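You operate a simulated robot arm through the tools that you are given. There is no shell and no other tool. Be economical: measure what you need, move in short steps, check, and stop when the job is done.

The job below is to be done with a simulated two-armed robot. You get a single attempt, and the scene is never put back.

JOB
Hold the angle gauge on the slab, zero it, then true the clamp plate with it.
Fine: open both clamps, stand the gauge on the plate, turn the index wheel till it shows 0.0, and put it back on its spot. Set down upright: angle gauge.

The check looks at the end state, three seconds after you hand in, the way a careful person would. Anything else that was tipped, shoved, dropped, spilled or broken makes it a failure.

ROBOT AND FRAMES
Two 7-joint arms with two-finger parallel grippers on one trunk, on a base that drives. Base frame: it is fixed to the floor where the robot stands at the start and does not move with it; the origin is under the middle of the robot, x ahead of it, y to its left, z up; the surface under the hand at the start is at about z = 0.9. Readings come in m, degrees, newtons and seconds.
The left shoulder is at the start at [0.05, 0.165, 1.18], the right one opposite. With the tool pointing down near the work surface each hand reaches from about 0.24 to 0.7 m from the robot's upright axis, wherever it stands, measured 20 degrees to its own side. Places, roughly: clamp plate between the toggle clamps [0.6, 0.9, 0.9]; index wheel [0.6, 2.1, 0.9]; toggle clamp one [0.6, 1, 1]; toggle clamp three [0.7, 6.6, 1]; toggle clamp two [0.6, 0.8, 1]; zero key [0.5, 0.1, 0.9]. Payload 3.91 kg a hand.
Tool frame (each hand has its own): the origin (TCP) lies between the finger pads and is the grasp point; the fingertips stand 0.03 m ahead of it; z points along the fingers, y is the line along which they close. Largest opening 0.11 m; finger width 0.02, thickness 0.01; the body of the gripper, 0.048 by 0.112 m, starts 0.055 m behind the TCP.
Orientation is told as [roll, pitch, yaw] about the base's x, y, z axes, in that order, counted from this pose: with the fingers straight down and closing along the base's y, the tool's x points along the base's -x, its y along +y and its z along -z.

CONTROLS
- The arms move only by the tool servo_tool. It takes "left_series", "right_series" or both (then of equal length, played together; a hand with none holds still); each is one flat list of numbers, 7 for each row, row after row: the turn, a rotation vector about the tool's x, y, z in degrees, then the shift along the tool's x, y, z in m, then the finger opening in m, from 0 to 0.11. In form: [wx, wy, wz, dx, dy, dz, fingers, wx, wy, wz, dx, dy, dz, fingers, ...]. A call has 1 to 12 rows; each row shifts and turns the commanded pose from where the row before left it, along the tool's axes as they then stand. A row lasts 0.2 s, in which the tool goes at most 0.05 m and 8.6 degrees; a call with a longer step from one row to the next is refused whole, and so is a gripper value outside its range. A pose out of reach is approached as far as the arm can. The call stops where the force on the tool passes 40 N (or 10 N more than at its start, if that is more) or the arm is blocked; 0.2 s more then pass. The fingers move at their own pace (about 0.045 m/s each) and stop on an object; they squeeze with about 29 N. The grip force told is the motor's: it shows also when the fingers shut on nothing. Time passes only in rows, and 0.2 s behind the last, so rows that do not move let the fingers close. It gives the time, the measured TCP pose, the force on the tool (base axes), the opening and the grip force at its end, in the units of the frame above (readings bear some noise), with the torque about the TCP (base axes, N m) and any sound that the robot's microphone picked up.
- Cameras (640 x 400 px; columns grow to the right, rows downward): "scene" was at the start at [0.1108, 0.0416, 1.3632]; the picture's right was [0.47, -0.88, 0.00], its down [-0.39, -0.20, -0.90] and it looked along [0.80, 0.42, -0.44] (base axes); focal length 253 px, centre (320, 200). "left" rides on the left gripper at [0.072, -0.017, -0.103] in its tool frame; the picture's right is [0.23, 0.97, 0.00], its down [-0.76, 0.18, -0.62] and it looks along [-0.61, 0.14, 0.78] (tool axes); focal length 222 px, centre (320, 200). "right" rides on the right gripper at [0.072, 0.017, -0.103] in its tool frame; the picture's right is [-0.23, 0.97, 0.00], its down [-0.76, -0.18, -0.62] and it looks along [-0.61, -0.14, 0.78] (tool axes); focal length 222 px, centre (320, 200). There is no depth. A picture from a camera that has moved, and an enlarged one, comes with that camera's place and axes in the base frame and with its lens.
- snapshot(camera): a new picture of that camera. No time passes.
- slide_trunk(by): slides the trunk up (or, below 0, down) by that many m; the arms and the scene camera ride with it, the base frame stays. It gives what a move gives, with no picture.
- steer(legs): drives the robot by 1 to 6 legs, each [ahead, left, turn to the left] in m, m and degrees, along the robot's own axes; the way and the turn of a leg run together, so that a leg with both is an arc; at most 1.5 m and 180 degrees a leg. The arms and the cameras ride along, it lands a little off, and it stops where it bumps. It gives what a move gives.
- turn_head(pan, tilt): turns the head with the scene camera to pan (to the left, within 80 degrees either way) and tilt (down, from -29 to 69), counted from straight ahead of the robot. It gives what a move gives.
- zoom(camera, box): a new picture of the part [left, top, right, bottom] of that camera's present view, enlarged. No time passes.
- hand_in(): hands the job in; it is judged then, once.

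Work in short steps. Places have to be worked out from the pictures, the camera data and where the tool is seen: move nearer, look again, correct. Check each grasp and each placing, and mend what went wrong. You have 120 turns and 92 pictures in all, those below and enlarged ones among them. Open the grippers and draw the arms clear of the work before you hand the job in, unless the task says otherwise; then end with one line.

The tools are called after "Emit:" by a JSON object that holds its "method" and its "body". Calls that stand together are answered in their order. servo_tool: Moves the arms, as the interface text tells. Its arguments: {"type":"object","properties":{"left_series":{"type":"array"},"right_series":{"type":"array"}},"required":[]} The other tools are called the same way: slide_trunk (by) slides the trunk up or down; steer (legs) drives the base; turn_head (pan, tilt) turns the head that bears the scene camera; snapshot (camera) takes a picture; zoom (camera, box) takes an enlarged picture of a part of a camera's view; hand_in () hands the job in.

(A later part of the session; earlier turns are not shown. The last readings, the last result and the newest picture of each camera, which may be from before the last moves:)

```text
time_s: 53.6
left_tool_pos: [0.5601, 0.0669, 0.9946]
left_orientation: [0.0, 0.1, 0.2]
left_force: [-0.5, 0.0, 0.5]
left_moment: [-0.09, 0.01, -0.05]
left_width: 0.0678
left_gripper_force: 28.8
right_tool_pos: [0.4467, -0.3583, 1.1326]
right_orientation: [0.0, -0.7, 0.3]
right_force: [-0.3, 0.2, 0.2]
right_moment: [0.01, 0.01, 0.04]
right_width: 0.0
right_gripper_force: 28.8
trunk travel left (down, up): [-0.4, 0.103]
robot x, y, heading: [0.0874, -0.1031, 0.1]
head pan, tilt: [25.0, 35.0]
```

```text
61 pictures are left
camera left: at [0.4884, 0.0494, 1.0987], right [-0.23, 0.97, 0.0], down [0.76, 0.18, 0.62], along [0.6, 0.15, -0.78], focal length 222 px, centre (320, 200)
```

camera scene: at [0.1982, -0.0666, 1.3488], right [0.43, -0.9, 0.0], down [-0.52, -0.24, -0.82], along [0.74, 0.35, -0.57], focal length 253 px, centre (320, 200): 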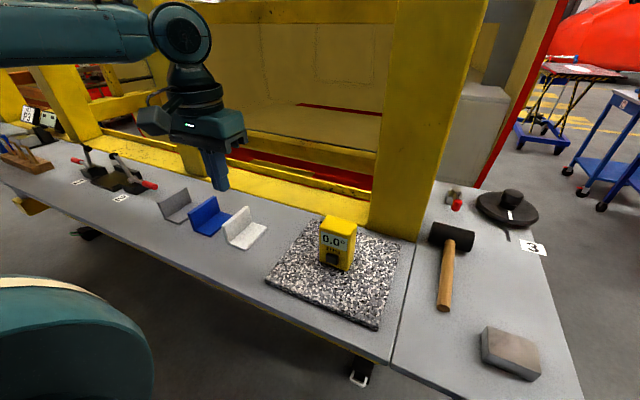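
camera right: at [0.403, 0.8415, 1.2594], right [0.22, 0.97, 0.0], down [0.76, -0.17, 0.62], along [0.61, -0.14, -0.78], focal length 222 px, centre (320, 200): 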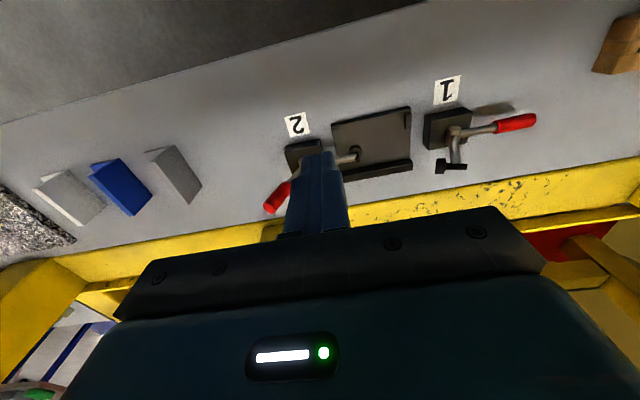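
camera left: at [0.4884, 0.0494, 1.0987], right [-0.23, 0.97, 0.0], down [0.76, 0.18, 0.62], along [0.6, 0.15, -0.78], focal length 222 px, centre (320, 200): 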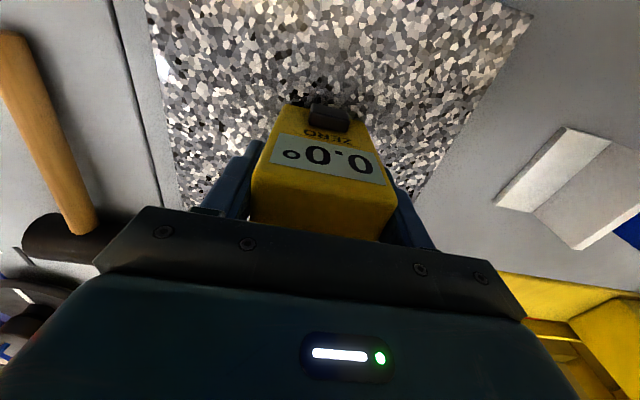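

The gauge is gripped at 0.0; the spot's TCP is (0.560, 0.067, 0.995). I lift it, check the reading, and draw back a bit.

Emit:
{"method": "servo_tool", "body": {"left_series": [0, 0, 0, 0, 0, -0.02, 0.05, 0, 0, 0, 0, 0, -0.04, 0.05, 0, 0, 0, 0, 0, -0.04, 0.05, 0, 0, 0, 0, 0, -0.04, 0.05, 0, 0, 0, 0.02, 0.015, -0.03, 0.05, 0, 0, 0, 0.03, 0.025, 0, 0.05, 0, 0, 0, 0.03, 0.025, 0, 0.05]}}

Emit:
{"method": "steer", "body": {"legs": [[0, 0.83, 0]]}}

Emit:
{"method": "snapshot", "body": {"camera": "left"}}

Emit:
{"method": "snapshot", "body": {"camera": "scene"}}

```text
time_s: 55.2
left_tool_pos: [0.4798, 0.1314, 1.1647]
left_orientation: [0.0, 0.1, 0.2]
left_force: [-0.3, 0.3, -2.6]
left_moment: [-0.02, -0.03, 0.01]
left_width: 0.0678
left_gripper_force: 28.9
right_tool_pos: [0.447, -0.356, 1.1324]
right_orientation: [0.0, -0.8, 0.2]
right_force: [0.5, -0.1, 0.2]
right_moment: [0.02, -0.02, -0.01]
right_width: 0.0001
right_gripper_force: 28.8
trunk travel left (down, up): [-0.4, 0.103]
robot x, y, heading: [0.0886, -0.1008, 0.1]
head pan, tilt: [25.0, 35.0]
```

```text
time_s: 63.0
left_tool_pos: [0.4741, 0.9678, 1.1634]
left_orientation: [0.0, 0.1, 0.7]
left_force: [-0.8, -0.3, -2.5]
left_moment: [0.01, -0.01, -0.02]
left_width: 0.0679
left_gripper_force: 28.6
right_tool_pos: [0.443, 0.4799, 1.1331]
right_orientation: [0.1, -0.6, 0.5]
right_force: [-0.2, 0.9, -1.0]
right_moment: [0.02, 0.01, 0.01]
right_width: 0.0
right_gripper_force: 28.9
trunk travel left (down, up): [-0.4, 0.103]
robot x, y, heading: [0.0848, 0.7296, 0.4]
head pan, tilt: [25.0, 35.0]
```

```text
60 pictures are left
camera left: at [0.4017, 0.9502, 1.2684], right [-0.24, 0.97, 0.0], down [0.76, 0.19, 0.62], along [0.6, 0.15, -0.78], focal length 222 px, centre (320, 200)
```

left: 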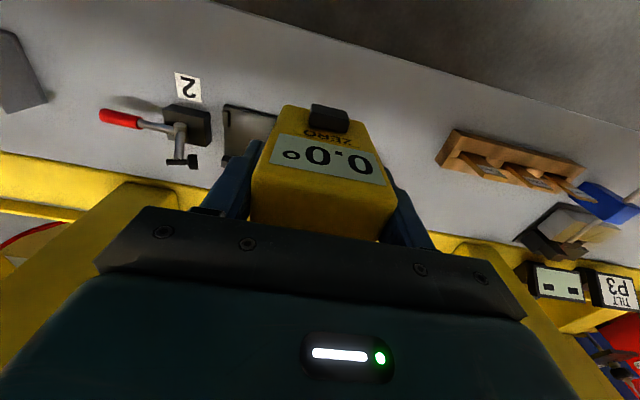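

```text
59 pictures are left
camera scene: at [0.1923, 0.7691, 1.3487], right [0.43, -0.9, 0.0], down [-0.52, -0.25, -0.82], along [0.74, 0.35, -0.57], focal length 253 px, centre (320, 200)
```

scene: 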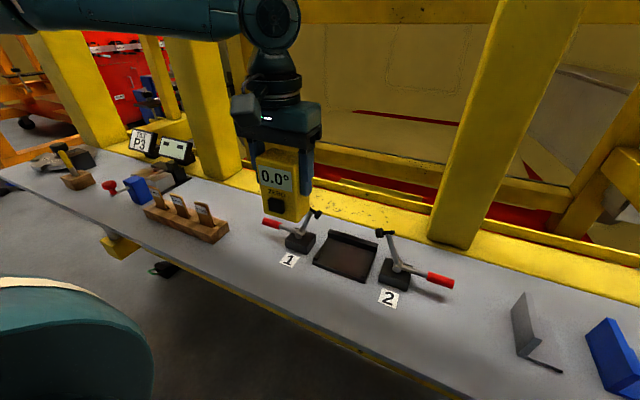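

I zoom on the plate to fix its position and height.

Emit:
{"method": "zoom", "body": {"camera": "scene", "box": [270, 200, 430, 300]}}

```text
4.00 times, centred on (350, 250) of scene
camera zoom: at [0.1923, 0.7691, 1.3487], right [0.43, -0.9, 0.0], down [-0.52, -0.25, -0.82], along [0.74, 0.35, -0.57], focal length 1012 px, centre (200, 0)
```

zoom: 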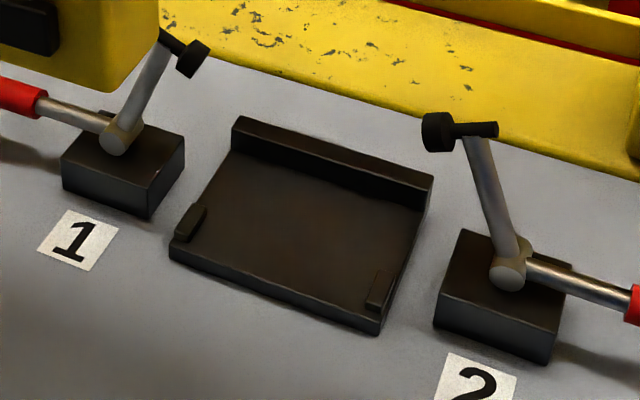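

The plate centre is about (0.576, 0.888), with the clamp heads at y≈0.83 and 0.95. I move the gauge over it, high first.

Emit:
{"method": "servo_tool", "body": {"left_series": [0, 0, 0.6, -0.0333, -0.026, 0, 0.05, 0, 0, 0, -0.0333, -0.026, 0, 0.05, 0, 0, 0, -0.0333, -0.026, 0, 0.05, 0, 0, 0, 0, 0, 0.03, 0.05, 0, 0, 0, 0, 0, 0.03, 0.05]}}

Emit:
{"method": "zoom", "body": {"camera": "scene", "box": [230, 80, 430, 300]}}

Emit:
{"method": "snapshot", "body": {"camera": "left"}}

```text
time_s: 64.2
left_tool_pos: [0.57, 0.8952, 1.1021]
left_orientation: [0.0, 0.1, 0.2]
left_force: [0.0, 0.1, -2.5]
left_moment: [0.0, 0.02, -0.01]
left_width: 0.068
left_gripper_force: 28.7
left hand out of reach, approached as far as the arm can: row 3
right_tool_pos: [0.4433, 0.4802, 1.1316]
right_orientation: [0.0, -0.6, 0.6]
right_force: [0.9, 0.9, 0.1]
right_moment: [0.0, 0.04, 0.0]
right_width: 0.0002
right_gripper_force: 29.2
trunk travel left (down, up): [-0.4, 0.103]
robot x, y, heading: [0.0811, 0.7288, 0.4]
head pan, tilt: [25.0, 35.0]
```

```text
1.82 times, centred on (330, 190) of scene
camera zoom: at [0.1931, 0.7692, 1.3486], right [0.43, -0.9, 0.0], down [-0.52, -0.25, -0.82], along [0.74, 0.35, -0.57], focal length 460 px, centre (302, 218)
```

zoom: 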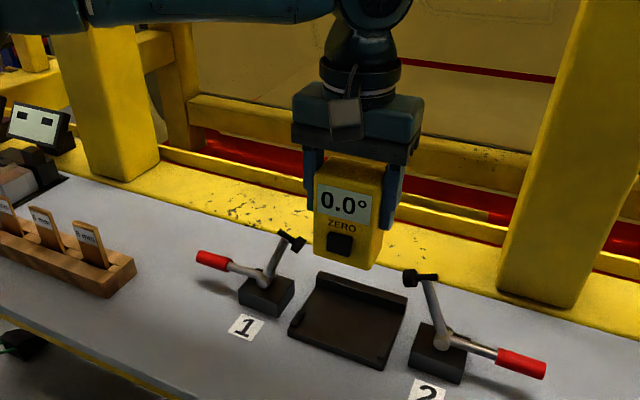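

```text
56 pictures are left
camera left: at [0.4983, 0.8788, 1.207], right [-0.23, 0.97, 0.0], down [0.76, 0.18, 0.62], along [0.6, 0.14, -0.78], focal length 222 px, centre (320, 200)
```

left: 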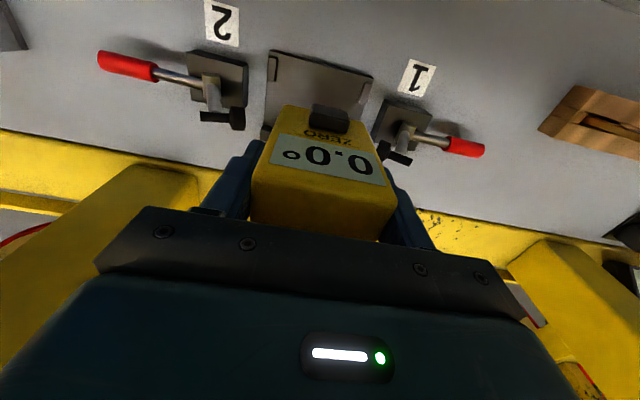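

The alignment is right: plate y 0.827–0.949. I shift 5 mm right and lower to TCP 1.02.

Emit:
{"method": "servo_tool", "body": {"left_series": [0, 0, 0.2, -0.003, -0.005, 0, 0.05, 0, 0, 0, 0, 0, 0.03, 0.05, 0, 0, 0, 0, 0, 0.03, 0.05, 0, 0, 0, 0, 0, 0.02, 0.05]}}

Emit:
{"method": "snapshot", "body": {"camera": "left"}}

Emit:
{"method": "zoom", "body": {"camera": "scene", "box": [270, 140, 430, 300]}}

```text
time_s: 65.2
left_tool_pos: [0.5688, 0.8948, 1.024]
left_orientation: [-0.1, -0.1, -0.2]
left_force: [0.5, 0.6, -2.2]
left_moment: [-0.03, 0.03, -0.02]
left_width: 0.0677
left_gripper_force: 28.4
left hand out of reach, approached as far as the arm can: row 4
right_tool_pos: [0.4424, 0.4794, 1.1318]
right_orientation: [0.1, -0.7, 0.4]
right_force: [0.2, -0.6, -0.1]
right_moment: [-0.01, 0.01, -0.01]
right_width: 0.0002
right_gripper_force: 28.7
trunk travel left (down, up): [-0.4, 0.103]
robot x, y, heading: [0.0817, 0.7334, 0.5]
head pan, tilt: [25.0, 35.0]
```

```text
55 pictures are left
camera left: at [0.4971, 0.8784, 1.1278], right [-0.23, 0.97, 0.0], down [0.76, 0.18, 0.62], along [0.61, 0.14, -0.78], focal length 222 px, centre (320, 200)
```

left: 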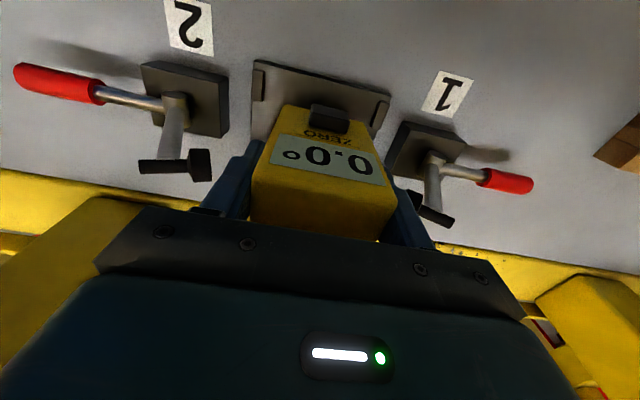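

```text
2.50 times, centred on (350, 220) of scene
camera zoom: at [0.1924, 0.7691, 1.3487], right [0.43, -0.9, 0.0], down [-0.52, -0.25, -0.82], along [0.74, 0.35, -0.57], focal length 632 px, centre (245, 150)
```

zoom: 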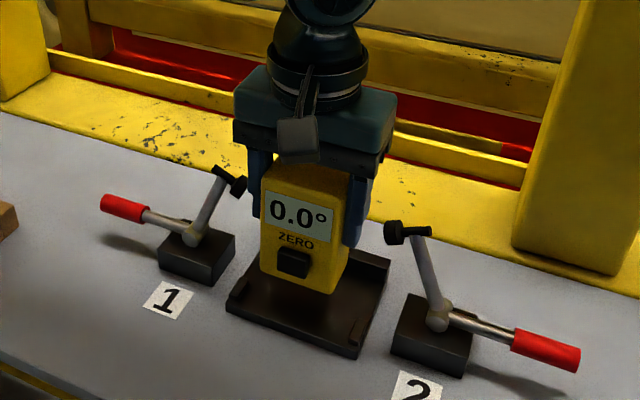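

The arm is at its reach limit, a few mm short. I raise it, move the base right and slightly ahead, and redo it with margin.

Emit:
{"method": "servo_tool", "body": {"left_series": [0, 0, 0, 0, 0, -0.03, 0.05, 0, 0, 0, 0, 0, -0.04, 0.05]}}

Emit:
{"method": "steer", "body": {"legs": [[0.015, -0.05, -0.5]]}}

```text
time_s: 65.8
left_tool_pos: [0.5678, 0.8948, 1.0957]
left_orientation: [0.1, 0.1, -0.2]
left_force: [0.3, 1.1, -3.2]
left_moment: [0.0, 0.01, -0.03]
left_width: 0.0681
left_gripper_force: 28.2
right_tool_pos: [0.4432, 0.4791, 1.1321]
right_orientation: [0.0, -0.7, 0.5]
right_force: [-0.1, 0.7, 0.2]
right_moment: [0.02, 0.05, 0.01]
right_width: 0.0
right_gripper_force: 28.8
trunk travel left (down, up): [-0.4, 0.103]
robot x, y, heading: [0.083, 0.733, 0.5]
head pan, tilt: [25.0, 35.0]
```

```text
time_s: 67.0
left_tool_pos: [0.5857, 0.8515, 1.0954]
left_orientation: [1.3, 0.1, 0.2]
left_force: [0.0, 7.0, 0.6]
left_moment: [0.49, 0.09, -0.06]
left_width: 0.0767
left_gripper_force: 29.5
right_tool_pos: [0.4561, 0.4284, 1.1316]
right_orientation: [0.1, -0.7, 0.3]
right_force: [0.2, 0.0, 0.1]
right_moment: [-0.02, 0.02, 0.03]
right_width: 0.0
right_gripper_force: 29.0
trunk travel left (down, up): [-0.4, 0.103]
robot x, y, heading: [0.0973, 0.6812, 0.3]
head pan, tilt: [25.0, 35.0]
stopped in leg 1: the force on the tool passed its limit at 50 N (the readings are from after the stop); the commanded pose is now the measured one
```

Something touched: the gauge likely brushed the clamp 2 head and shifted in the grip. I look.

Emit:
{"method": "snapshot", "body": {"camera": "left"}}

Emit:
{"method": "zoom", "body": {"camera": "scene", "box": [260, 100, 460, 300]}}

```text
53 pictures are left
camera left: at [0.5134, 0.8323, 1.1998], right [-0.23, 0.97, 0.02], down [0.76, 0.17, 0.63], along [0.61, 0.16, -0.78], focal length 222 px, centre (320, 200)
```

left: 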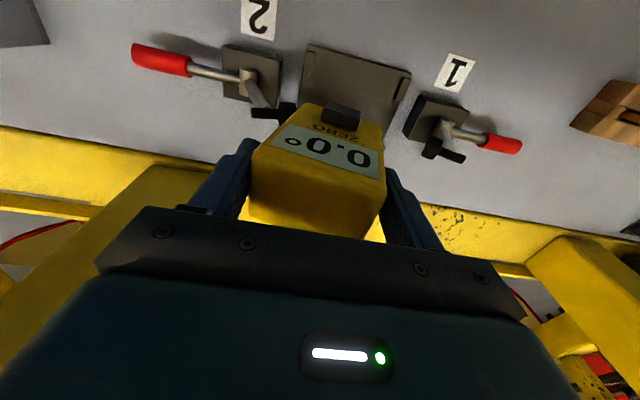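

```text
2.00 times, centred on (360, 200) of scene
camera zoom: at [0.2075, 0.7192, 1.3487], right [0.43, -0.9, 0.0], down [-0.52, -0.25, -0.82], along [0.74, 0.35, -0.57], focal length 506 px, centre (240, 200)
```

zoom: 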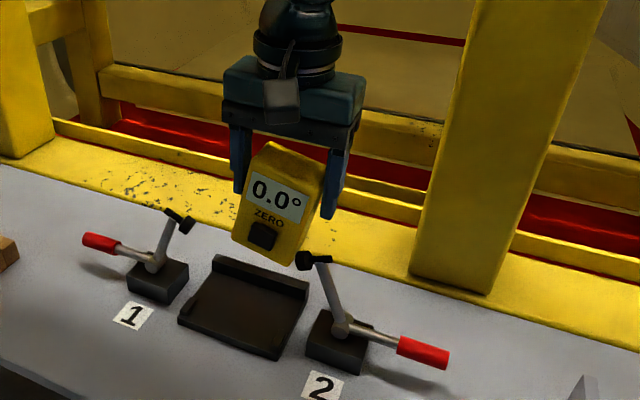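

The gauge tilted about 12° in the grip but is still held, and the clamp head seems fine. I lift straight up, away from the head.

Emit:
{"method": "servo_tool", "body": {"left_series": [0, 0, 0, 0, 0.004, -0.01, 0.05, 0, 0, 0, 0, 0.004, -0.02, 0.05, 0, 0, 0, 0, 0, -0.03, 0.05, 0, 0, 0, 0, 0, -0.03, 0.05, 0, 0, 0, 0, 0, 0, 0.05]}}

Emit:
{"method": "snapshot", "body": {"camera": "scene"}}

```text
time_s: 68.2
left_tool_pos: [0.5846, 0.856, 1.1846]
left_orientation: [1.2, 0.2, 0.1]
left_force: [-0.4, -0.5, -1.6]
left_moment: [-0.01, 0.03, 0.01]
left_width: 0.0674
left_gripper_force: 29.8
right_tool_pos: [0.4557, 0.4279, 1.1321]
right_orientation: [0.2, -0.7, 0.3]
right_force: [0.2, -0.4, 0.0]
right_moment: [-0.02, -0.01, 0.06]
right_width: 0.0
right_gripper_force: 29.0
trunk travel left (down, up): [-0.4, 0.103]
robot x, y, heading: [0.0965, 0.6811, -0.0]
head pan, tilt: [25.0, 35.0]
```

```text
51 pictures are left
camera scene: at [0.2078, 0.7184, 1.3487], right [0.43, -0.9, 0.0], down [-0.52, -0.24, -0.82], along [0.74, 0.35, -0.57], focal length 253 px, centre (320, 200)
```

scene: 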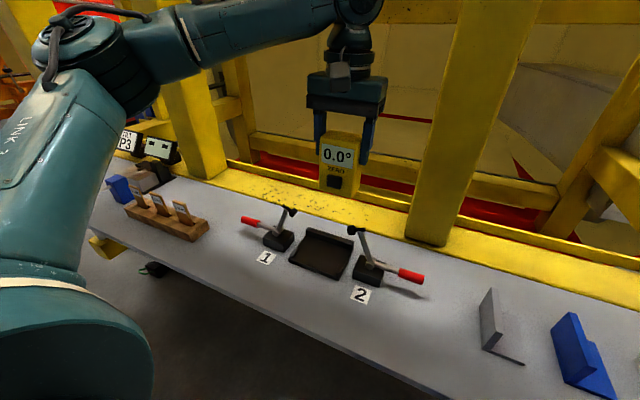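

The gauge snapped back flush in the grip (width 0.067). I check the left view for any shift within the fingers.

Emit:
{"method": "snapshot", "body": {"camera": "left"}}

Emit:
{"method": "zoom", "body": {"camera": "scene", "box": [290, 70, 410, 220]}}

```text
50 pictures are left
camera left: at [0.5132, 0.8371, 1.2896], right [-0.23, 0.97, 0.02], down [0.76, 0.17, 0.63], along [0.61, 0.16, -0.78], focal length 222 px, centre (320, 200)
```

left: 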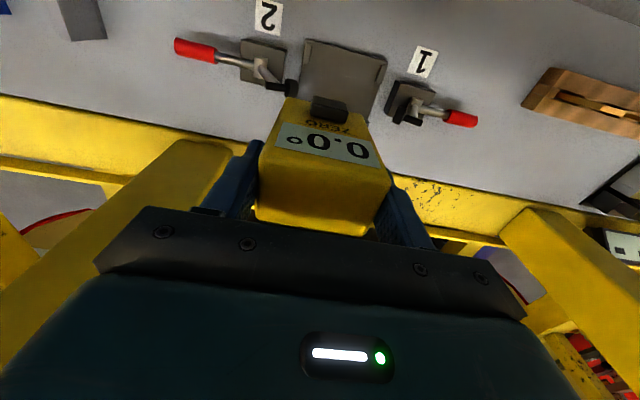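

```text
2.67 times, centred on (350, 145) of scene
camera zoom: at [0.2078, 0.7184, 1.3487], right [0.43, -0.9, 0.0], down [-0.52, -0.24, -0.82], along [0.74, 0.35, -0.57], focal length 674 px, centre (240, 347)
```

zoom: 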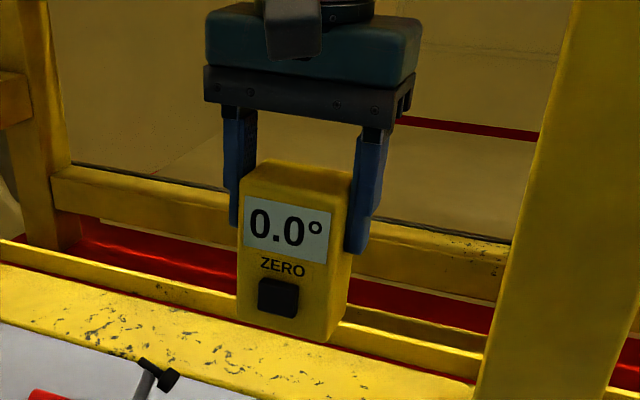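

It is flush and upright but has slid down a bit in the fingers. I correct the roll, centre over the plate (0.574, 0.890), and lower to TCP≈1.04.

Emit:
{"method": "servo_tool", "body": {"left_series": [1.2, 0, 0, 0.0055, 0.017, 0, 0.05, 0, 0, 0, 0.0055, 0.017, 0, 0.05, 0, 0, 0, 0, 0, 0.04, 0.05]}}

Emit:
{"method": "snapshot", "body": {"camera": "left"}}

```text
time_s: 69.0
left_tool_pos: [0.5752, 0.8892, 1.1454]
left_orientation: [-0.1, 0.1, 0.0]
left_force: [0.3, 0.6, -2.3]
left_moment: [-0.02, -0.02, -0.03]
left_width: 0.0678
left_gripper_force: 28.9
right_tool_pos: [0.4572, 0.4279, 1.1314]
right_orientation: [0.2, -0.6, 0.2]
right_force: [-0.2, 0.8, -0.6]
right_moment: [-0.02, -0.04, -0.02]
right_width: 0.0
right_gripper_force: 29.0
trunk travel left (down, up): [-0.4, 0.103]
robot x, y, heading: [0.0981, 0.6812, 0.2]
head pan, tilt: [25.0, 35.0]
```

```text
48 pictures are left
camera left: at [0.5028, 0.8727, 1.2502], right [-0.23, 0.97, 0.0], down [0.76, 0.18, 0.62], along [0.61, 0.14, -0.78], focal length 222 px, centre (320, 200)
```

left: 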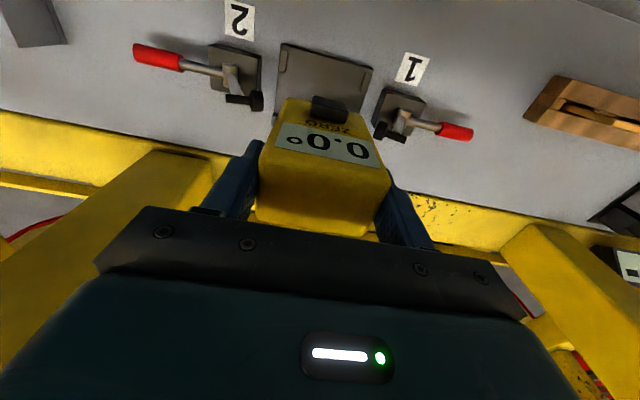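

It is well centred, so I lower to TCP≈1.015.

Emit:
{"method": "servo_tool", "body": {"left_series": [0, 0, 0, 0, 0, 0.04, 0.05, 0, 0, 0, 0, 0, 0.04, 0.05, 0, 0, 0, 0, 0, 0.03, 0.05, 0, 0, 0, 0, 0, 0.02, 0.05]}}

Emit:
{"method": "zoom", "body": {"camera": "scene", "box": [280, 130, 420, 290]}}

Emit:
{"method": "snapshot", "body": {"camera": "left"}}

```text
time_s: 70.0
left_tool_pos: [0.5746, 0.8894, 1.0154]
left_orientation: [-0.1, 0.0, 0.1]
left_force: [-0.1, -1.1, -2.5]
left_moment: [0.0, 0.01, 0.03]
left_width: 0.0679
left_gripper_force: 28.9
right_tool_pos: [0.4575, 0.4286, 1.1324]
right_orientation: [0.2, -0.7, 0.2]
right_force: [-0.9, 0.4, 0.7]
right_moment: [-0.01, 0.02, 0.01]
right_width: 0.0003
right_gripper_force: 28.7
trunk travel left (down, up): [-0.4, 0.103]
robot x, y, heading: [0.0924, 0.6806, 0.3]
head pan, tilt: [25.0, 35.0]
```

```text
2.50 times, centred on (350, 210) of scene
camera zoom: at [0.2081, 0.7184, 1.3487], right [0.43, -0.9, 0.0], down [-0.52, -0.24, -0.82], along [0.74, 0.35, -0.57], focal length 632 px, centre (245, 175)
```

zoom: 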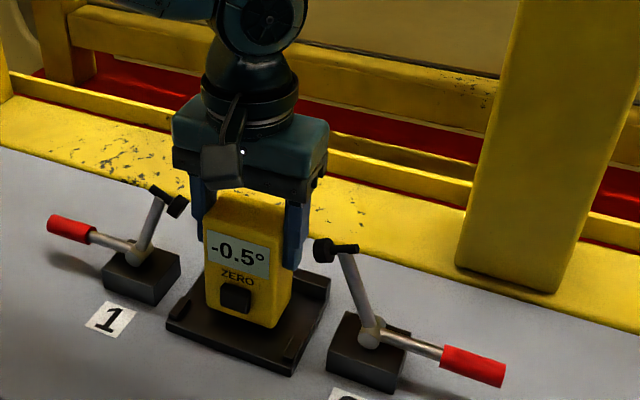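

```text
46 pictures are left
camera left: at [0.5031, 0.8721, 1.12], right [-0.23, 0.97, 0.0], down [0.76, 0.18, 0.62], along [0.61, 0.14, -0.78], focal length 222 px, centre (320, 200)
```

left: 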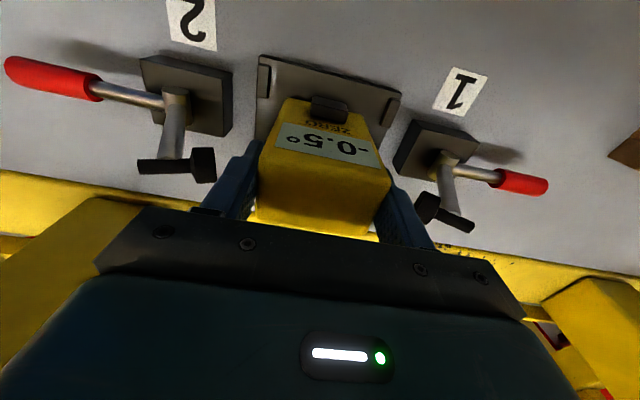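

The display is live now (-0.5). I lower in small steps until contact.

Emit:
{"method": "servo_tool", "body": {"left_series": [0, 0, 0, 0, 0, 0.005, 0.05, 0, 0, 0, 0, 0, 0.004, 0.05, 0, 0, 0, 0, 0, 0.004, 0.05]}}

```text
time_s: 70.8
left_tool_pos: [0.5752, 0.8887, 1.0049]
left_orientation: [0.0, -0.2, 0.1]
left_force: [-0.8, 2.0, 3.9]
left_moment: [-0.12, -0.05, -0.01]
left_width: 0.0677
left_gripper_force: 29.1
right_tool_pos: [0.456, 0.4279, 1.1318]
right_orientation: [0.3, -0.7, 0.2]
right_force: [0.0, -0.2, -0.4]
right_moment: [-0.01, -0.01, 0.02]
right_width: 0.0001
right_gripper_force: 29.0
trunk travel left (down, up): [-0.4, 0.103]
robot x, y, heading: [0.1009, 0.6837, 0.3]
head pan, tilt: [25.0, 35.0]
```

There is contact at TCP≈1.004. I open the fingers only slightly to .084 and look.

Emit:
{"method": "servo_tool", "body": {"left_series": [0, 0, 0, 0, 0, 0, 0.075, 0, 0, 0, 0, 0, 0, 0.082, 0, 0, 0, 0, 0, 0, 0.082]}}

Emit:
{"method": "snapshot", "body": {"camera": "left"}}

Emit:
{"method": "zoom", "body": {"camera": "scene", "box": [280, 130, 420, 290]}}

```text
time_s: 71.6
left_tool_pos: [0.5747, 0.8885, 1.0036]
left_orientation: [0.1, 0.0, 0.2]
left_force: [-0.5, -0.5, -0.2]
left_moment: [0.01, 0.02, -0.02]
left_width: 0.0823
left_gripper_force: 0.0
right_tool_pos: [0.4568, 0.4276, 1.1324]
right_orientation: [0.2, -0.7, 0.1]
right_force: [0.4, -0.1, 0.3]
right_moment: [0.03, 0.0, 0.02]
right_width: 0.0
right_gripper_force: 29.0
trunk travel left (down, up): [-0.4, 0.103]
robot x, y, heading: [0.1005, 0.6778, 0.1]
head pan, tilt: [25.0, 35.0]
```

```text
45 pictures are left
camera left: at [0.5025, 0.8724, 1.1078], right [-0.23, 0.97, 0.0], down [0.76, 0.18, 0.62], along [0.61, 0.14, -0.78], focal length 222 px, centre (320, 200)
```

left: 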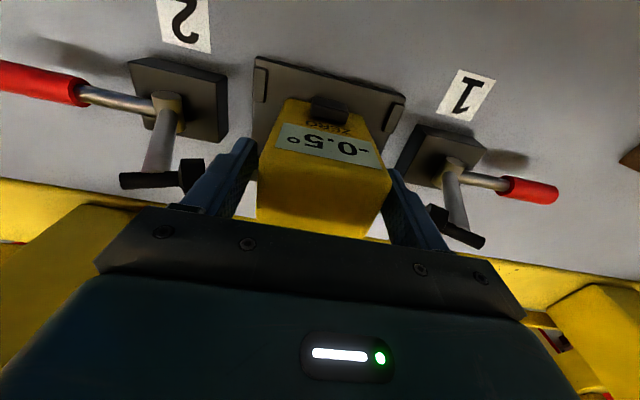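

```text
2.50 times, centred on (350, 210) of scene
camera zoom: at [0.2077, 0.7183, 1.3488], right [0.43, -0.9, 0.0], down [-0.52, -0.24, -0.82], along [0.74, 0.35, -0.57], focal length 632 px, centre (245, 175)
```

zoom: 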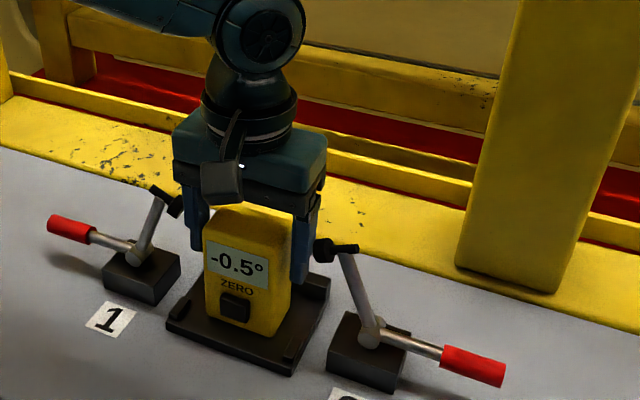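

The gauge stands on the plate reading -0.5. I withdraw the left hand straight up and head toward the index wheel at y≈2.1.

Emit:
{"method": "servo_tool", "body": {"left_series": [0, 0, 0, 0, 0, -0.03, 0.082, 0, 0, 0, 0, 0, -0.04, 0.082, 0, 0, 0, 0, 0, -0.045, 0.082, 0, 0, 0, 0, 0, -0.045, 0.082, 0, 0, 0, 0.04, 0, -0.02, 0.06, 0, 0, 0, 0.045, 0, 0, 0.04, 0, 0, 0, 0.045, 0, 0, 0.0, 0, 0, 0, 0, 0, 0, 0.0]}}

Emit:
{"method": "turn_head", "body": {"pan": 50, "tilt": 25}}

Emit:
{"method": "snapshot", "body": {"camera": "scene"}}

```text
time_s: 73.4
left_tool_pos: [0.4451, 0.89, 1.1832]
left_orientation: [-0.2, 0.0, 0.1]
left_force: [0.9, -0.2, 0.2]
left_moment: [0.0, 0.0, -0.04]
left_width: 0.0
left_gripper_force: 3.8
right_tool_pos: [0.4581, 0.4284, 1.132]
right_orientation: [0.3, -0.7, 0.2]
right_force: [0.2, 0.3, -0.1]
right_moment: [-0.01, -0.03, -0.02]
right_width: 0.0001
right_gripper_force: 28.8
trunk travel left (down, up): [-0.4, 0.103]
robot x, y, heading: [0.0969, 0.6807, 0.2]
head pan, tilt: [25.0, 35.0]
```

```text
time_s: 74.3
left_tool_pos: [0.4451, 0.8903, 1.1838]
left_orientation: [0.0, 0.0, 0.2]
left_force: [0.6, -0.3, -0.1]
left_moment: [-0.02, 0.02, -0.01]
left_width: 0.0
left_gripper_force: 29.3
right_tool_pos: [0.4561, 0.4275, 1.1323]
right_orientation: [0.2, -0.8, 0.2]
right_force: [-0.3, -0.1, -0.3]
right_moment: [-0.02, -0.01, 0.0]
right_width: 0.0
right_gripper_force: 28.7
trunk travel left (down, up): [-0.4, 0.103]
robot x, y, heading: [0.099, 0.6823, 0.0]
head pan, tilt: [50.0, 25.0]
```

```text
43 pictures are left
camera scene: at [0.1871, 0.7516, 1.3645], right [0.77, -0.64, 0.0], down [-0.27, -0.32, -0.91], along [0.58, 0.7, -0.42], focal length 253 px, centre (320, 200)
```

scene: 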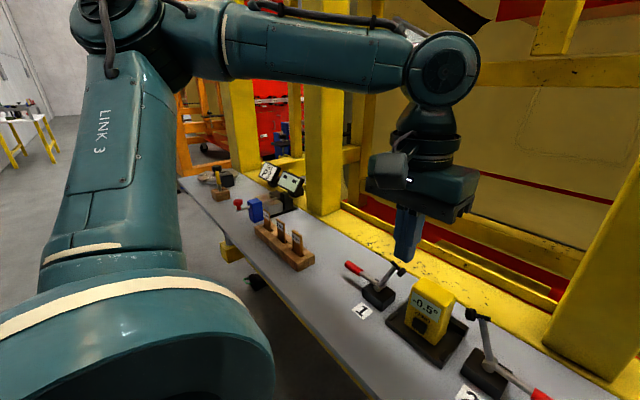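

I back off 0.2 to clear the under-bench bracket, then drive left to y≈1.85.

Emit:
{"method": "steer", "body": {"legs": [[-0.2, 0, 0], [0, 1.2, 0]]}}

Emit:
{"method": "turn_head", "body": {"pan": 15, "tilt": 35}}

Emit:
{"method": "snapshot", "body": {"camera": "scene"}}

```text
time_s: 86.2
left_tool_pos: [0.2422, 2.0815, 1.1826]
left_orientation: [0.0, 0.0, 0.0]
left_force: [-0.3, 0.2, 0.2]
left_moment: [-0.02, 0.0, 0.0]
left_width: 0.0
left_gripper_force: 29.0
right_tool_pos: [0.2539, 1.6197, 1.1334]
right_orientation: [0.2, -0.8, 0.1]
right_force: [0.1, 0.0, -0.3]
right_moment: [-0.01, 0.0, -0.01]
right_width: 0.0
right_gripper_force: 29.0
trunk travel left (down, up): [-0.4, 0.103]
robot x, y, heading: [-0.0994, 1.8743, -0.1]
head pan, tilt: [50.0, 25.0]
```

```text
time_s: 87.2
left_tool_pos: [0.2439, 2.0814, 1.1839]
left_orientation: [-0.1, 0.1, 0.0]
left_force: [0.0, -0.5, -0.1]
left_moment: [0.01, 0.01, 0.02]
left_width: 0.0002
left_gripper_force: 28.9
right_tool_pos: [0.2537, 1.6187, 1.1316]
right_orientation: [0.1, -0.8, 0.0]
right_force: [0.8, 0.5, -0.7]
right_moment: [-0.03, -0.02, -0.02]
right_width: 0.0003
right_gripper_force: 29.1
trunk travel left (down, up): [-0.4, 0.103]
robot x, y, heading: [-0.1043, 1.8731, 0.2]
head pan, tilt: [15.0, 35.0]
```

```text
42 pictures are left
camera scene: at [0.0105, 1.8951, 1.3488], right [0.26, -0.97, 0.0], down [-0.55, -0.15, -0.82], along [0.79, 0.21, -0.57], focal length 253 px, centre (320, 200)
```

scene: 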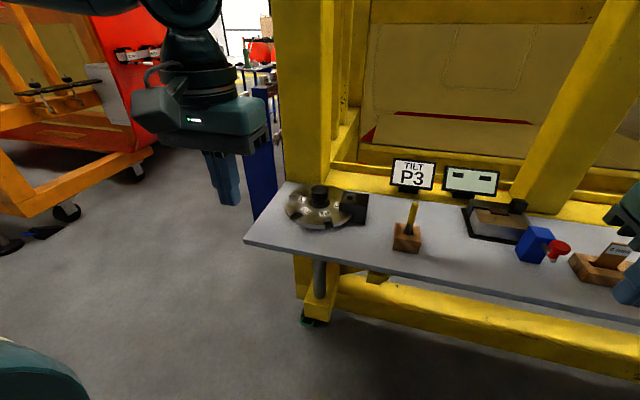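

Emit:
{"method": "zoom", "body": {"camera": "scene", "box": [260, 150, 440, 260]}}

Emit:
{"method": "zoom", "body": {"camera": "scene", "box": [380, 150, 560, 260]}}

```text
3.56 times, centred on (350, 205) of scene
camera zoom: at [0.0105, 1.8951, 1.3488], right [0.26, -0.97, 0.0], down [-0.55, -0.15, -0.82], along [0.79, 0.21, -0.57], focal length 899 px, centre (213, 182)
```

zoom: 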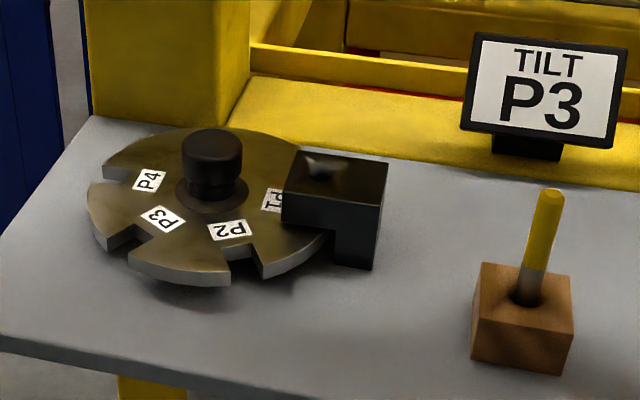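

```text
3.56 times, centred on (470, 205) of scene
camera zoom: at [0.0105, 1.8951, 1.3488], right [0.26, -0.97, 0.0], down [-0.55, -0.15, -0.82], along [0.79, 0.21, -0.57], focal length 899 px, centre (-213, 182)
```

zoom: 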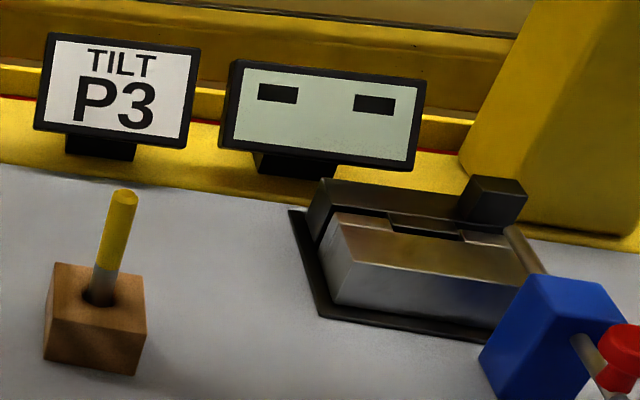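

The wheel is a six-notch disc (P1…, 60° apart) with a central knob at about (0.59, 2.05). P1 is at the black pawl housing. I check whether the gauge is readable from here.

Emit:
{"method": "turn_head", "body": {"pan": -55, "tilt": 20}}

Emit:
{"method": "snapshot", "body": {"camera": "scene"}}

```text
time_s: 88.6
left_tool_pos: [0.2425, 2.0811, 1.1847]
left_orientation: [-0.1, 0.0, 0.0]
left_force: [0.4, 0.6, 0.5]
left_moment: [0.0, -0.01, -0.06]
left_width: 0.0001
left_gripper_force: 29.4
right_tool_pos: [0.2538, 1.619, 1.1315]
right_orientation: [0.1, -0.7, 0.1]
right_force: [1.0, 0.0, -1.1]
right_moment: [0.05, 0.01, -0.01]
right_width: 0.0001
right_gripper_force: 28.7
trunk travel left (down, up): [-0.4, 0.103]
robot x, y, heading: [-0.1037, 1.8737, 0.1]
head pan, tilt: [-55.0, 20.0]
```

```text
39 pictures are left
camera scene: at [-0.0208, 1.796, 1.3726], right [-0.82, -0.58, 0.0], down [-0.2, 0.28, -0.94], along [0.54, -0.77, -0.34], focal length 253 px, centre (320, 200)
```

scene: 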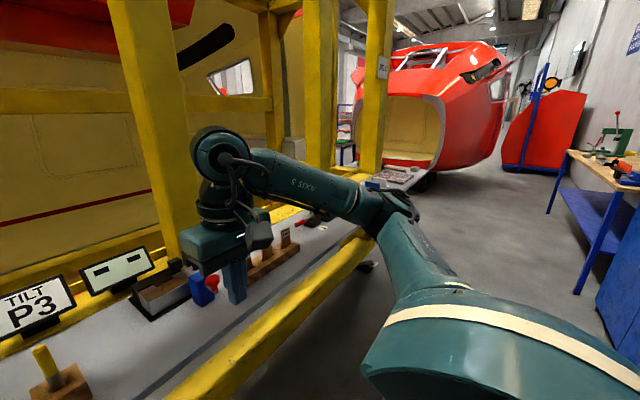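

The right arm blocks that view, so I'll drive back to read the gauge when needed. Now I go up to the wheel.

Emit:
{"method": "steer", "body": {"legs": [[0.19, 0, 0]]}}

Emit:
{"method": "servo_tool", "body": {"left_series": [0, 0, 0, -0.04, -0.007, 0.01, 0.11, 0, 0, 0, -0.04, -0.007, 0.02, 0.11, 0, 0, 0, -0.035, -0.007, 0.02, 0.11, 0, 0, 0, -0.035, -0.007, 0.02, 0.11, 0, 0, 0, 0, 0, 0, 0.11]}}

Emit:
{"method": "turn_head", "body": {"pan": 15, "tilt": 35}}

Emit:
{"method": "snapshot", "body": {"camera": "left"}}

Emit:
{"method": "snapshot", "body": {"camera": "scene"}}

```text
time_s: 90.2
left_tool_pos: [0.4329, 2.081, 1.1827]
left_orientation: [0.1, 0.1, -0.2]
left_force: [0.8, -0.1, -0.8]
left_moment: [0.0, 0.02, 0.0]
left_width: 0.0
left_gripper_force: 28.8
right_tool_pos: [0.445, 1.6193, 1.1318]
right_orientation: [0.2, -0.7, 0.1]
right_force: [1.2, 0.1, -0.8]
right_moment: [-0.03, 0.04, 0.01]
right_width: 0.0001
right_gripper_force: 29.0
trunk travel left (down, up): [-0.4, 0.103]
robot x, y, heading: [0.0863, 1.8728, 0.3]
head pan, tilt: [-55.0, 20.0]
```

```text
time_s: 91.4
left_tool_pos: [0.5823, 2.0522, 1.1141]
left_orientation: [0.0, 0.0, 0.0]
left_force: [-0.6, 0.4, 1.1]
left_moment: [0.01, -0.03, 0.01]
left_width: 0.1048
left_gripper_force: 0.0
right_tool_pos: [0.4429, 1.6197, 1.1332]
right_orientation: [0.2, -0.5, 0.1]
right_force: [-0.4, 0.0, 0.0]
right_moment: [0.03, -0.01, -0.01]
right_width: 0.0
right_gripper_force: 29.0
trunk travel left (down, up): [-0.4, 0.103]
robot x, y, heading: [0.0876, 1.8723, 0.1]
head pan, tilt: [-55.0, 20.0]
```

```text
time_s: 92.8
left_tool_pos: [0.5822, 2.0526, 1.1142]
left_orientation: [0.0, 0.0, -0.1]
left_force: [0.1, 1.4, 0.1]
left_moment: [0.0, 0.01, 0.04]
left_width: 0.1101
left_gripper_force: 0.2
right_tool_pos: [0.4426, 1.6189, 1.1318]
right_orientation: [0.2, -0.7, 0.1]
right_force: [0.0, -0.5, -0.8]
right_moment: [0.0, 0.03, 0.01]
right_width: 0.0001
right_gripper_force: 29.3
trunk travel left (down, up): [-0.4, 0.103]
robot x, y, heading: [0.0861, 1.8752, 0.0]
head pan, tilt: [15.0, 35.0]
```

```text
38 pictures are left
camera left: at [0.5107, 2.0357, 1.2181], right [-0.23, 0.97, 0.0], down [0.76, 0.18, 0.62], along [0.61, 0.14, -0.78], focal length 222 px, centre (320, 200)
```

left: 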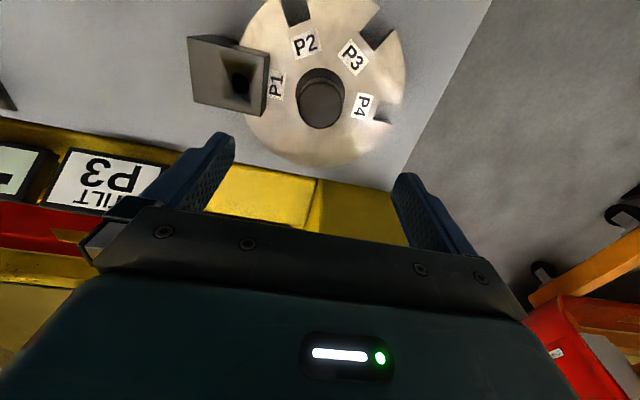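

```text
37 pictures are left
camera scene: at [0.2007, 1.8954, 1.3488], right [0.26, -0.97, 0.0], down [-0.55, -0.15, -0.82], along [0.79, 0.21, -0.57], focal length 253 px, centre (320, 200)
```

scene: 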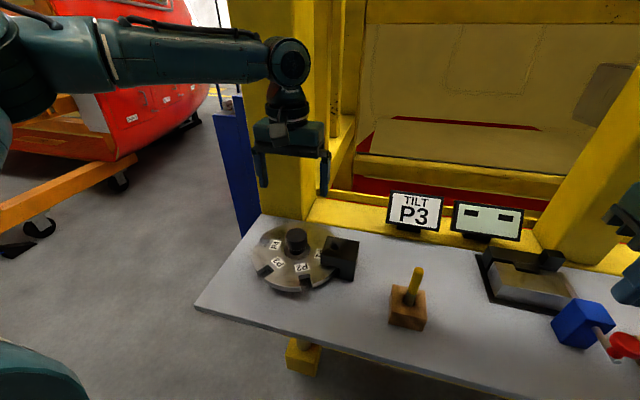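

Four notches P1–P4 are 60° apart, with P1 at the housing. The knob centre is under the TCP at about (0.582, 2.053). I narrow the fingers to 0.075 to clear the housing, descend, and grip the knob.

Emit:
{"method": "servo_tool", "body": {"left_series": [0, 0, 0, 0, 0, 0.0, 0.075, 0, 0, 0, 0, 0, 0.03, 0.075, 0, 0, 0, 0, 0, 0.04, 0.075, 0, 0, 0, 0, 0, 0.04, 0.075, 0, 0, 0, 0, 0, 0.032, 0.075, 0, 0, 0, 0, 0, 0.0, 0.02, 0, 0, 0, 0, 0, 0.0, 0.02, 0, 0, 0, 0, 0, 0.0, 0.02, 0, 0, 0, 0, 0, 0, 0.02]}}

Emit:
{"method": "snapshot", "body": {"camera": "left"}}

```text
time_s: 94.8
left_tool_pos: [0.5775, 2.0513, 0.9736]
left_orientation: [-0.2, 0.0, -0.4]
left_force: [-0.1, -35.2, -13.4]
left_moment: [0.4, -0.57, -0.09]
left_width: 0.0477
left_gripper_force: 44.9
left hand out of reach, approached as far as the arm can: row 5
right_tool_pos: [0.444, 1.6162, 1.1299]
right_orientation: [0.3, -0.5, 0.0]
right_force: [-0.3, -0.4, -0.5]
right_moment: [-0.01, 0.0, 0.02]
right_width: 0.0
right_gripper_force: 29.1
trunk travel left (down, up): [-0.4, 0.103]
robot x, y, heading: [0.0851, 1.871, 0.2]
head pan, tilt: [15.0, 35.0]
```

```text
36 pictures are left
camera left: at [0.5058, 2.0354, 1.0782], right [-0.22, 0.98, 0.0], down [0.76, 0.18, 0.62], along [0.61, 0.13, -0.78], focal length 222 px, centre (320, 200)
```

left: 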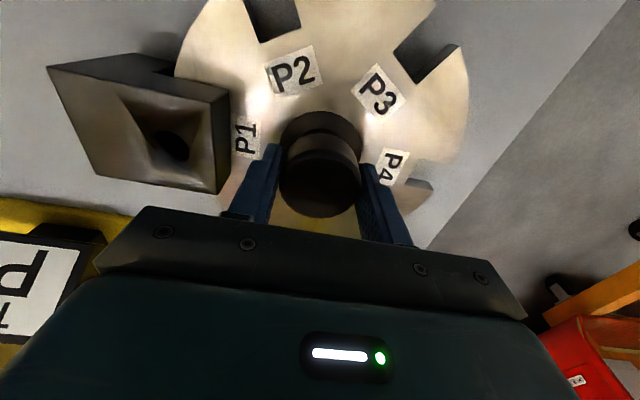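

The knob is gripped but with a 35 N side load at the reach limit. I release, lift, shift the base right and ahead, and redo it.

Emit:
{"method": "servo_tool", "body": {"left_series": [0, 0, 0, 0, 0, 0, 0.075, 0, 0, 0, 0, 0, 0, 0.075, 0, 0, 0, 0, 0, -0.03, 0.075, 0, 0, 0, 0, 0, -0.045, 0.075, 0, 0, 0, 0, 0, -0.03, 0.075]}}

Emit:
{"method": "steer", "body": {"legs": [[0.02, -0.06, 0]]}}

Emit:
{"method": "snapshot", "body": {"camera": "left"}}

```text
time_s: 96.0
left_tool_pos: [0.5784, 2.0576, 1.0794]
left_orientation: [-0.1, -0.1, -0.1]
left_force: [-0.2, -0.4, 0.4]
left_moment: [-0.01, -0.03, -0.01]
left_width: 0.075
left_gripper_force: 0.0
right_tool_pos: [0.4438, 1.6199, 1.1322]
right_orientation: [0.1, -0.7, 0.1]
right_force: [-0.1, 0.4, -0.4]
right_moment: [0.0, 0.0, -0.02]
right_width: 0.0
right_gripper_force: 28.9
trunk travel left (down, up): [-0.4, 0.103]
robot x, y, heading: [0.0857, 1.8683, 0.2]
head pan, tilt: [15.0, 35.0]
```

```text
time_s: 97.2
left_tool_pos: [0.5989, 1.9988, 1.0784]
left_orientation: [0.0, 0.0, -0.1]
left_force: [0.6, 0.0, -0.1]
left_moment: [0.04, -0.01, -0.03]
left_width: 0.075
left_gripper_force: 0.1
right_tool_pos: [0.4638, 1.5602, 1.1324]
right_orientation: [0.2, -0.8, 0.1]
right_force: [-0.6, -0.8, -0.7]
right_moment: [0.01, -0.05, 0.0]
right_width: 0.0
right_gripper_force: 28.9
trunk travel left (down, up): [-0.4, 0.103]
robot x, y, heading: [0.1044, 1.811, 0.2]
head pan, tilt: [15.0, 35.0]
```

```text
35 pictures are left
camera left: at [0.5265, 1.9822, 1.1837], right [-0.23, 0.97, 0.0], down [0.76, 0.18, 0.62], along [0.61, 0.14, -0.78], focal length 222 px, centre (320, 200)
```

left: 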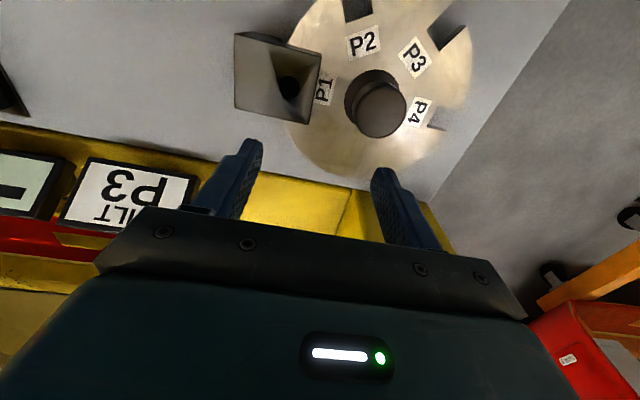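

The knob centre is about (0.574, 2.050). I shift over it, pre-rotate the tool 30° clockwise, descend, and grip.

Emit:
{"method": "servo_tool", "body": {"left_series": [0, 0, 0, 0.0125, 0.0255, 0, 0.075, 0, 0, 0, 0.0125, 0.0255, 0, 0.075, 0, 0, 7.5, 0, 0, 0.02, 0.075, 0, 0, 7.5, 0, 0, 0.02, 0.075, 0, 0, 7.5, 0, 0, 0.02, 0.075, 0, 0, 7.5, 0, 0, 0.02, 0.075, 0, 0, 0, 0, 0, 0.028, 0.075, 0, 0, 0, 0, 0, 0, 0.075]}}

Emit:
{"method": "snapshot", "body": {"camera": "left"}}

```text
time_s: 99.0
left_tool_pos: [0.5739, 2.0516, 0.9706]
left_orientation: [0.0, 0.0, -30.1]
left_force: [-0.6, 0.2, 0.5]
left_moment: [-0.01, 0.02, -0.01]
left_width: 0.0751
left_gripper_force: 0.0
right_tool_pos: [0.4632, 1.5615, 1.1327]
right_orientation: [0.1, -0.7, 0.1]
right_force: [-0.8, 0.0, -0.5]
right_moment: [-0.01, 0.0, -0.01]
right_width: 0.0002
right_gripper_force: 28.7
trunk travel left (down, up): [-0.4, 0.103]
robot x, y, heading: [0.1069, 1.8163, 0.3]
head pan, tilt: [15.0, 35.0]
```

```text
34 pictures are left
camera left: at [0.5028, 2.073, 1.075], right [0.29, 0.96, 0.0], down [0.75, -0.23, 0.62], along [0.6, -0.18, -0.78], focal length 222 px, centre (320, 200)
```

left: 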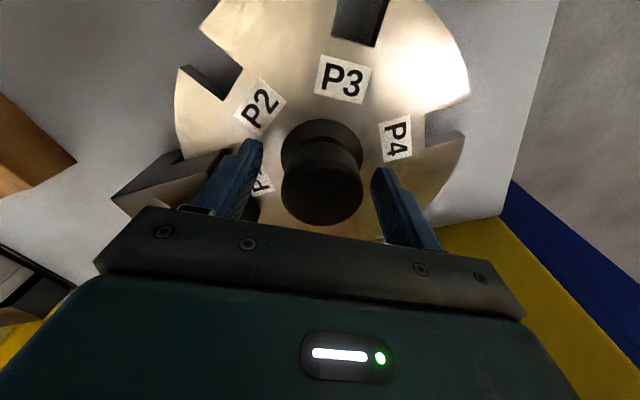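

It is nicely centred. I close on the knob and check the forces.

Emit:
{"method": "servo_tool", "body": {"left_series": [0, 0, 0, 0, 0, 0, 0.02, 0, 0, 0, 0, 0, 0, 0.02, 0, 0, 0, 0, 0, 0, 0.02, 0, 0, 0, 0, 0, 0, 0.02]}}

```text
time_s: 100.0
left_tool_pos: [0.5752, 2.0536, 0.9714]
left_orientation: [0.1, 0.1, -30.0]
left_force: [7.2, 10.2, 2.8]
left_moment: [0.56, -0.07, 0.05]
left_width: 0.0476
left_gripper_force: 45.3
right_tool_pos: [0.4646, 1.5622, 1.1325]
right_orientation: [0.1, -0.8, 0.1]
right_force: [-0.7, -0.9, -0.6]
right_moment: [-0.04, 0.0, 0.02]
right_width: 0.0
right_gripper_force: 28.9
trunk travel left (down, up): [-0.4, 0.103]
robot x, y, heading: [0.1099, 1.8153, -0.0]
head pan, tilt: [15.0, 35.0]
```

The grip is good with a small side load. I turn counter-clockwise (tool z negative) 60° in 7.5° rows.

Emit:
{"method": "servo_tool", "body": {"left_series": [0, 0, -7.5, 0, 0.002, 0, 0.02, 0, 0, -7.5, 0, 0, 0, 0.02, 0, 0, -7.5, 0, 0, 0, 0.02, 0, 0, -7.5, 0, 0, 0, 0.02, 0, 0, -7.5, 0, 0, 0, 0.02, 0, 0, -7.5, 0, 0, 0, 0.02, 0, 0, -7.5, 0, 0, 0, 0.02, 0, 0, -7.5, 0, 0, 0, 0.02]}}

Emit:
{"method": "snapshot", "body": {"camera": "left"}}

Emit:
{"method": "snapshot", "body": {"camera": "scene"}}

```text
time_s: 101.8
left_tool_pos: [0.575, 2.0494, 0.9701]
left_orientation: [0.0, 0.3, 30.0]
left_force: [0.4, -17.2, -12.4]
left_moment: [-0.57, 0.01, -0.25]
left_width: 0.0476
left_gripper_force: 44.8
right_tool_pos: [0.4645, 1.5581, 1.1315]
right_orientation: [0.2, -0.6, 0.2]
right_force: [0.1, -0.2, 0.7]
right_moment: [0.0, -0.02, 0.02]
right_width: 0.0001
right_gripper_force: 28.8
trunk travel left (down, up): [-0.4, 0.103]
robot x, y, heading: [0.1093, 1.8131, 0.1]
head pan, tilt: [15.0, 35.0]
```

```text
33 pictures are left
camera left: at [0.5211, 1.9992, 1.0753], right [-0.68, 0.73, 0.0], down [0.57, 0.54, 0.62], along [0.45, 0.42, -0.78], focal length 222 px, centre (320, 200)
```

left: 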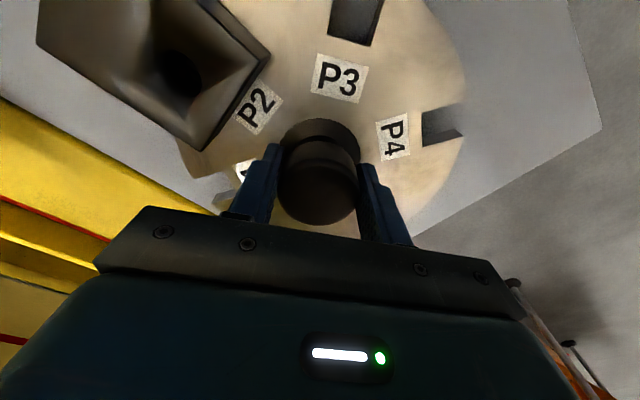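

```text
32 pictures are left
camera scene: at [0.2216, 1.8349, 1.3486], right [0.26, -0.97, 0.0], down [-0.55, -0.15, -0.82], along [0.79, 0.21, -0.57], focal length 253 px, centre (320, 200)
```

scene: 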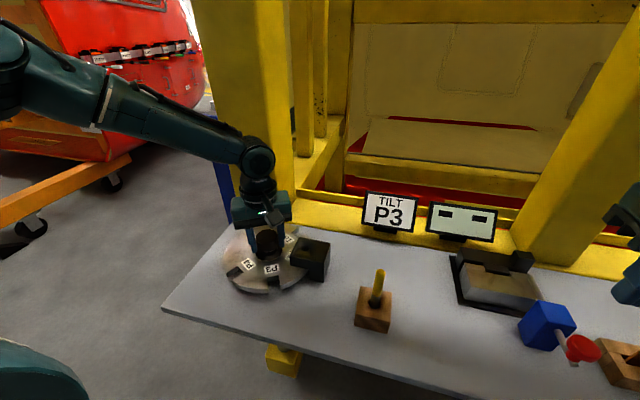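

The wheel now sits at P2. To read the gauge from here, I tuck the right hand back out of the line of sight while still holding the knob.

Emit:
{"method": "servo_tool", "body": {"right_series": [0, 0, 0, 0.033, -0.029, 0, 0, 0, 0, 0, 0.033, -0.029, 0, 0, 0, 0, 0, 0.033, -0.029, 0, 0, 0, 0, 0, 0.033, -0.029, 0, 0, 0, 0, 0, 0.033, -0.029, 0, 0, 0, 0, 0, 0.033, -0.029, 0, 0, 0, 0, 0, 0.033, -0.029, 0, 0, 0, 0, 0, 0.033, -0.029, 0, 0]}}

Emit:
{"method": "turn_head", "body": {"pan": -65, "tilt": 22}}

Emit:
{"method": "snapshot", "body": {"camera": "scene"}}

```text
time_s: 103.6
left_tool_pos: [0.5762, 2.0498, 0.9706]
left_orientation: [0.1, 0.1, 29.9]
left_force: [-2.5, -26.3, -17.7]
left_moment: [-0.15, 0.02, -0.16]
left_width: 0.0473
left_gripper_force: 44.7
right_tool_pos: [0.2309, 1.3589, 1.1275]
right_orientation: [0.3, -0.7, 0.1]
right_force: [0.6, 0.9, 0.1]
right_moment: [-0.02, 0.0, 0.0]
right_width: 0.0002
right_gripper_force: 28.7
right hand out of reach, approached as far as the arm can: row 8
trunk travel left (down, up): [-0.4, 0.103]
robot x, y, heading: [0.1069, 1.8132, 0.1]
head pan, tilt: [15.0, 35.0]
```

```text
time_s: 105.1
left_tool_pos: [0.5767, 2.0504, 0.9706]
left_orientation: [0.0, 0.1, 29.9]
left_force: [-2.3, -26.1, -19.0]
left_moment: [-0.16, -0.03, -0.17]
left_width: 0.0474
left_gripper_force: 45.1
right_tool_pos: [0.2317, 1.3587, 1.1281]
right_orientation: [0.3, -0.7, 0.0]
right_force: [-0.2, 0.6, 0.2]
right_moment: [-0.02, 0.0, -0.01]
right_width: 0.0
right_gripper_force: 28.9
trunk travel left (down, up): [-0.4, 0.103]
robot x, y, heading: [0.1073, 1.8157, -0.0]
head pan, tilt: [-65.0, 22.0]
```

```text
31 pictures are left
camera scene: at [0.1763, 1.7269, 1.369], right [-0.91, -0.42, 0.0], down [-0.16, 0.34, -0.93], along [0.39, -0.84, -0.38], focal length 253 px, centre (320, 200)
```

scene: 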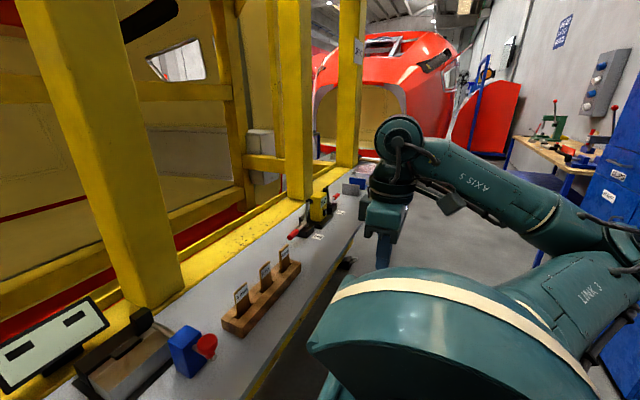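

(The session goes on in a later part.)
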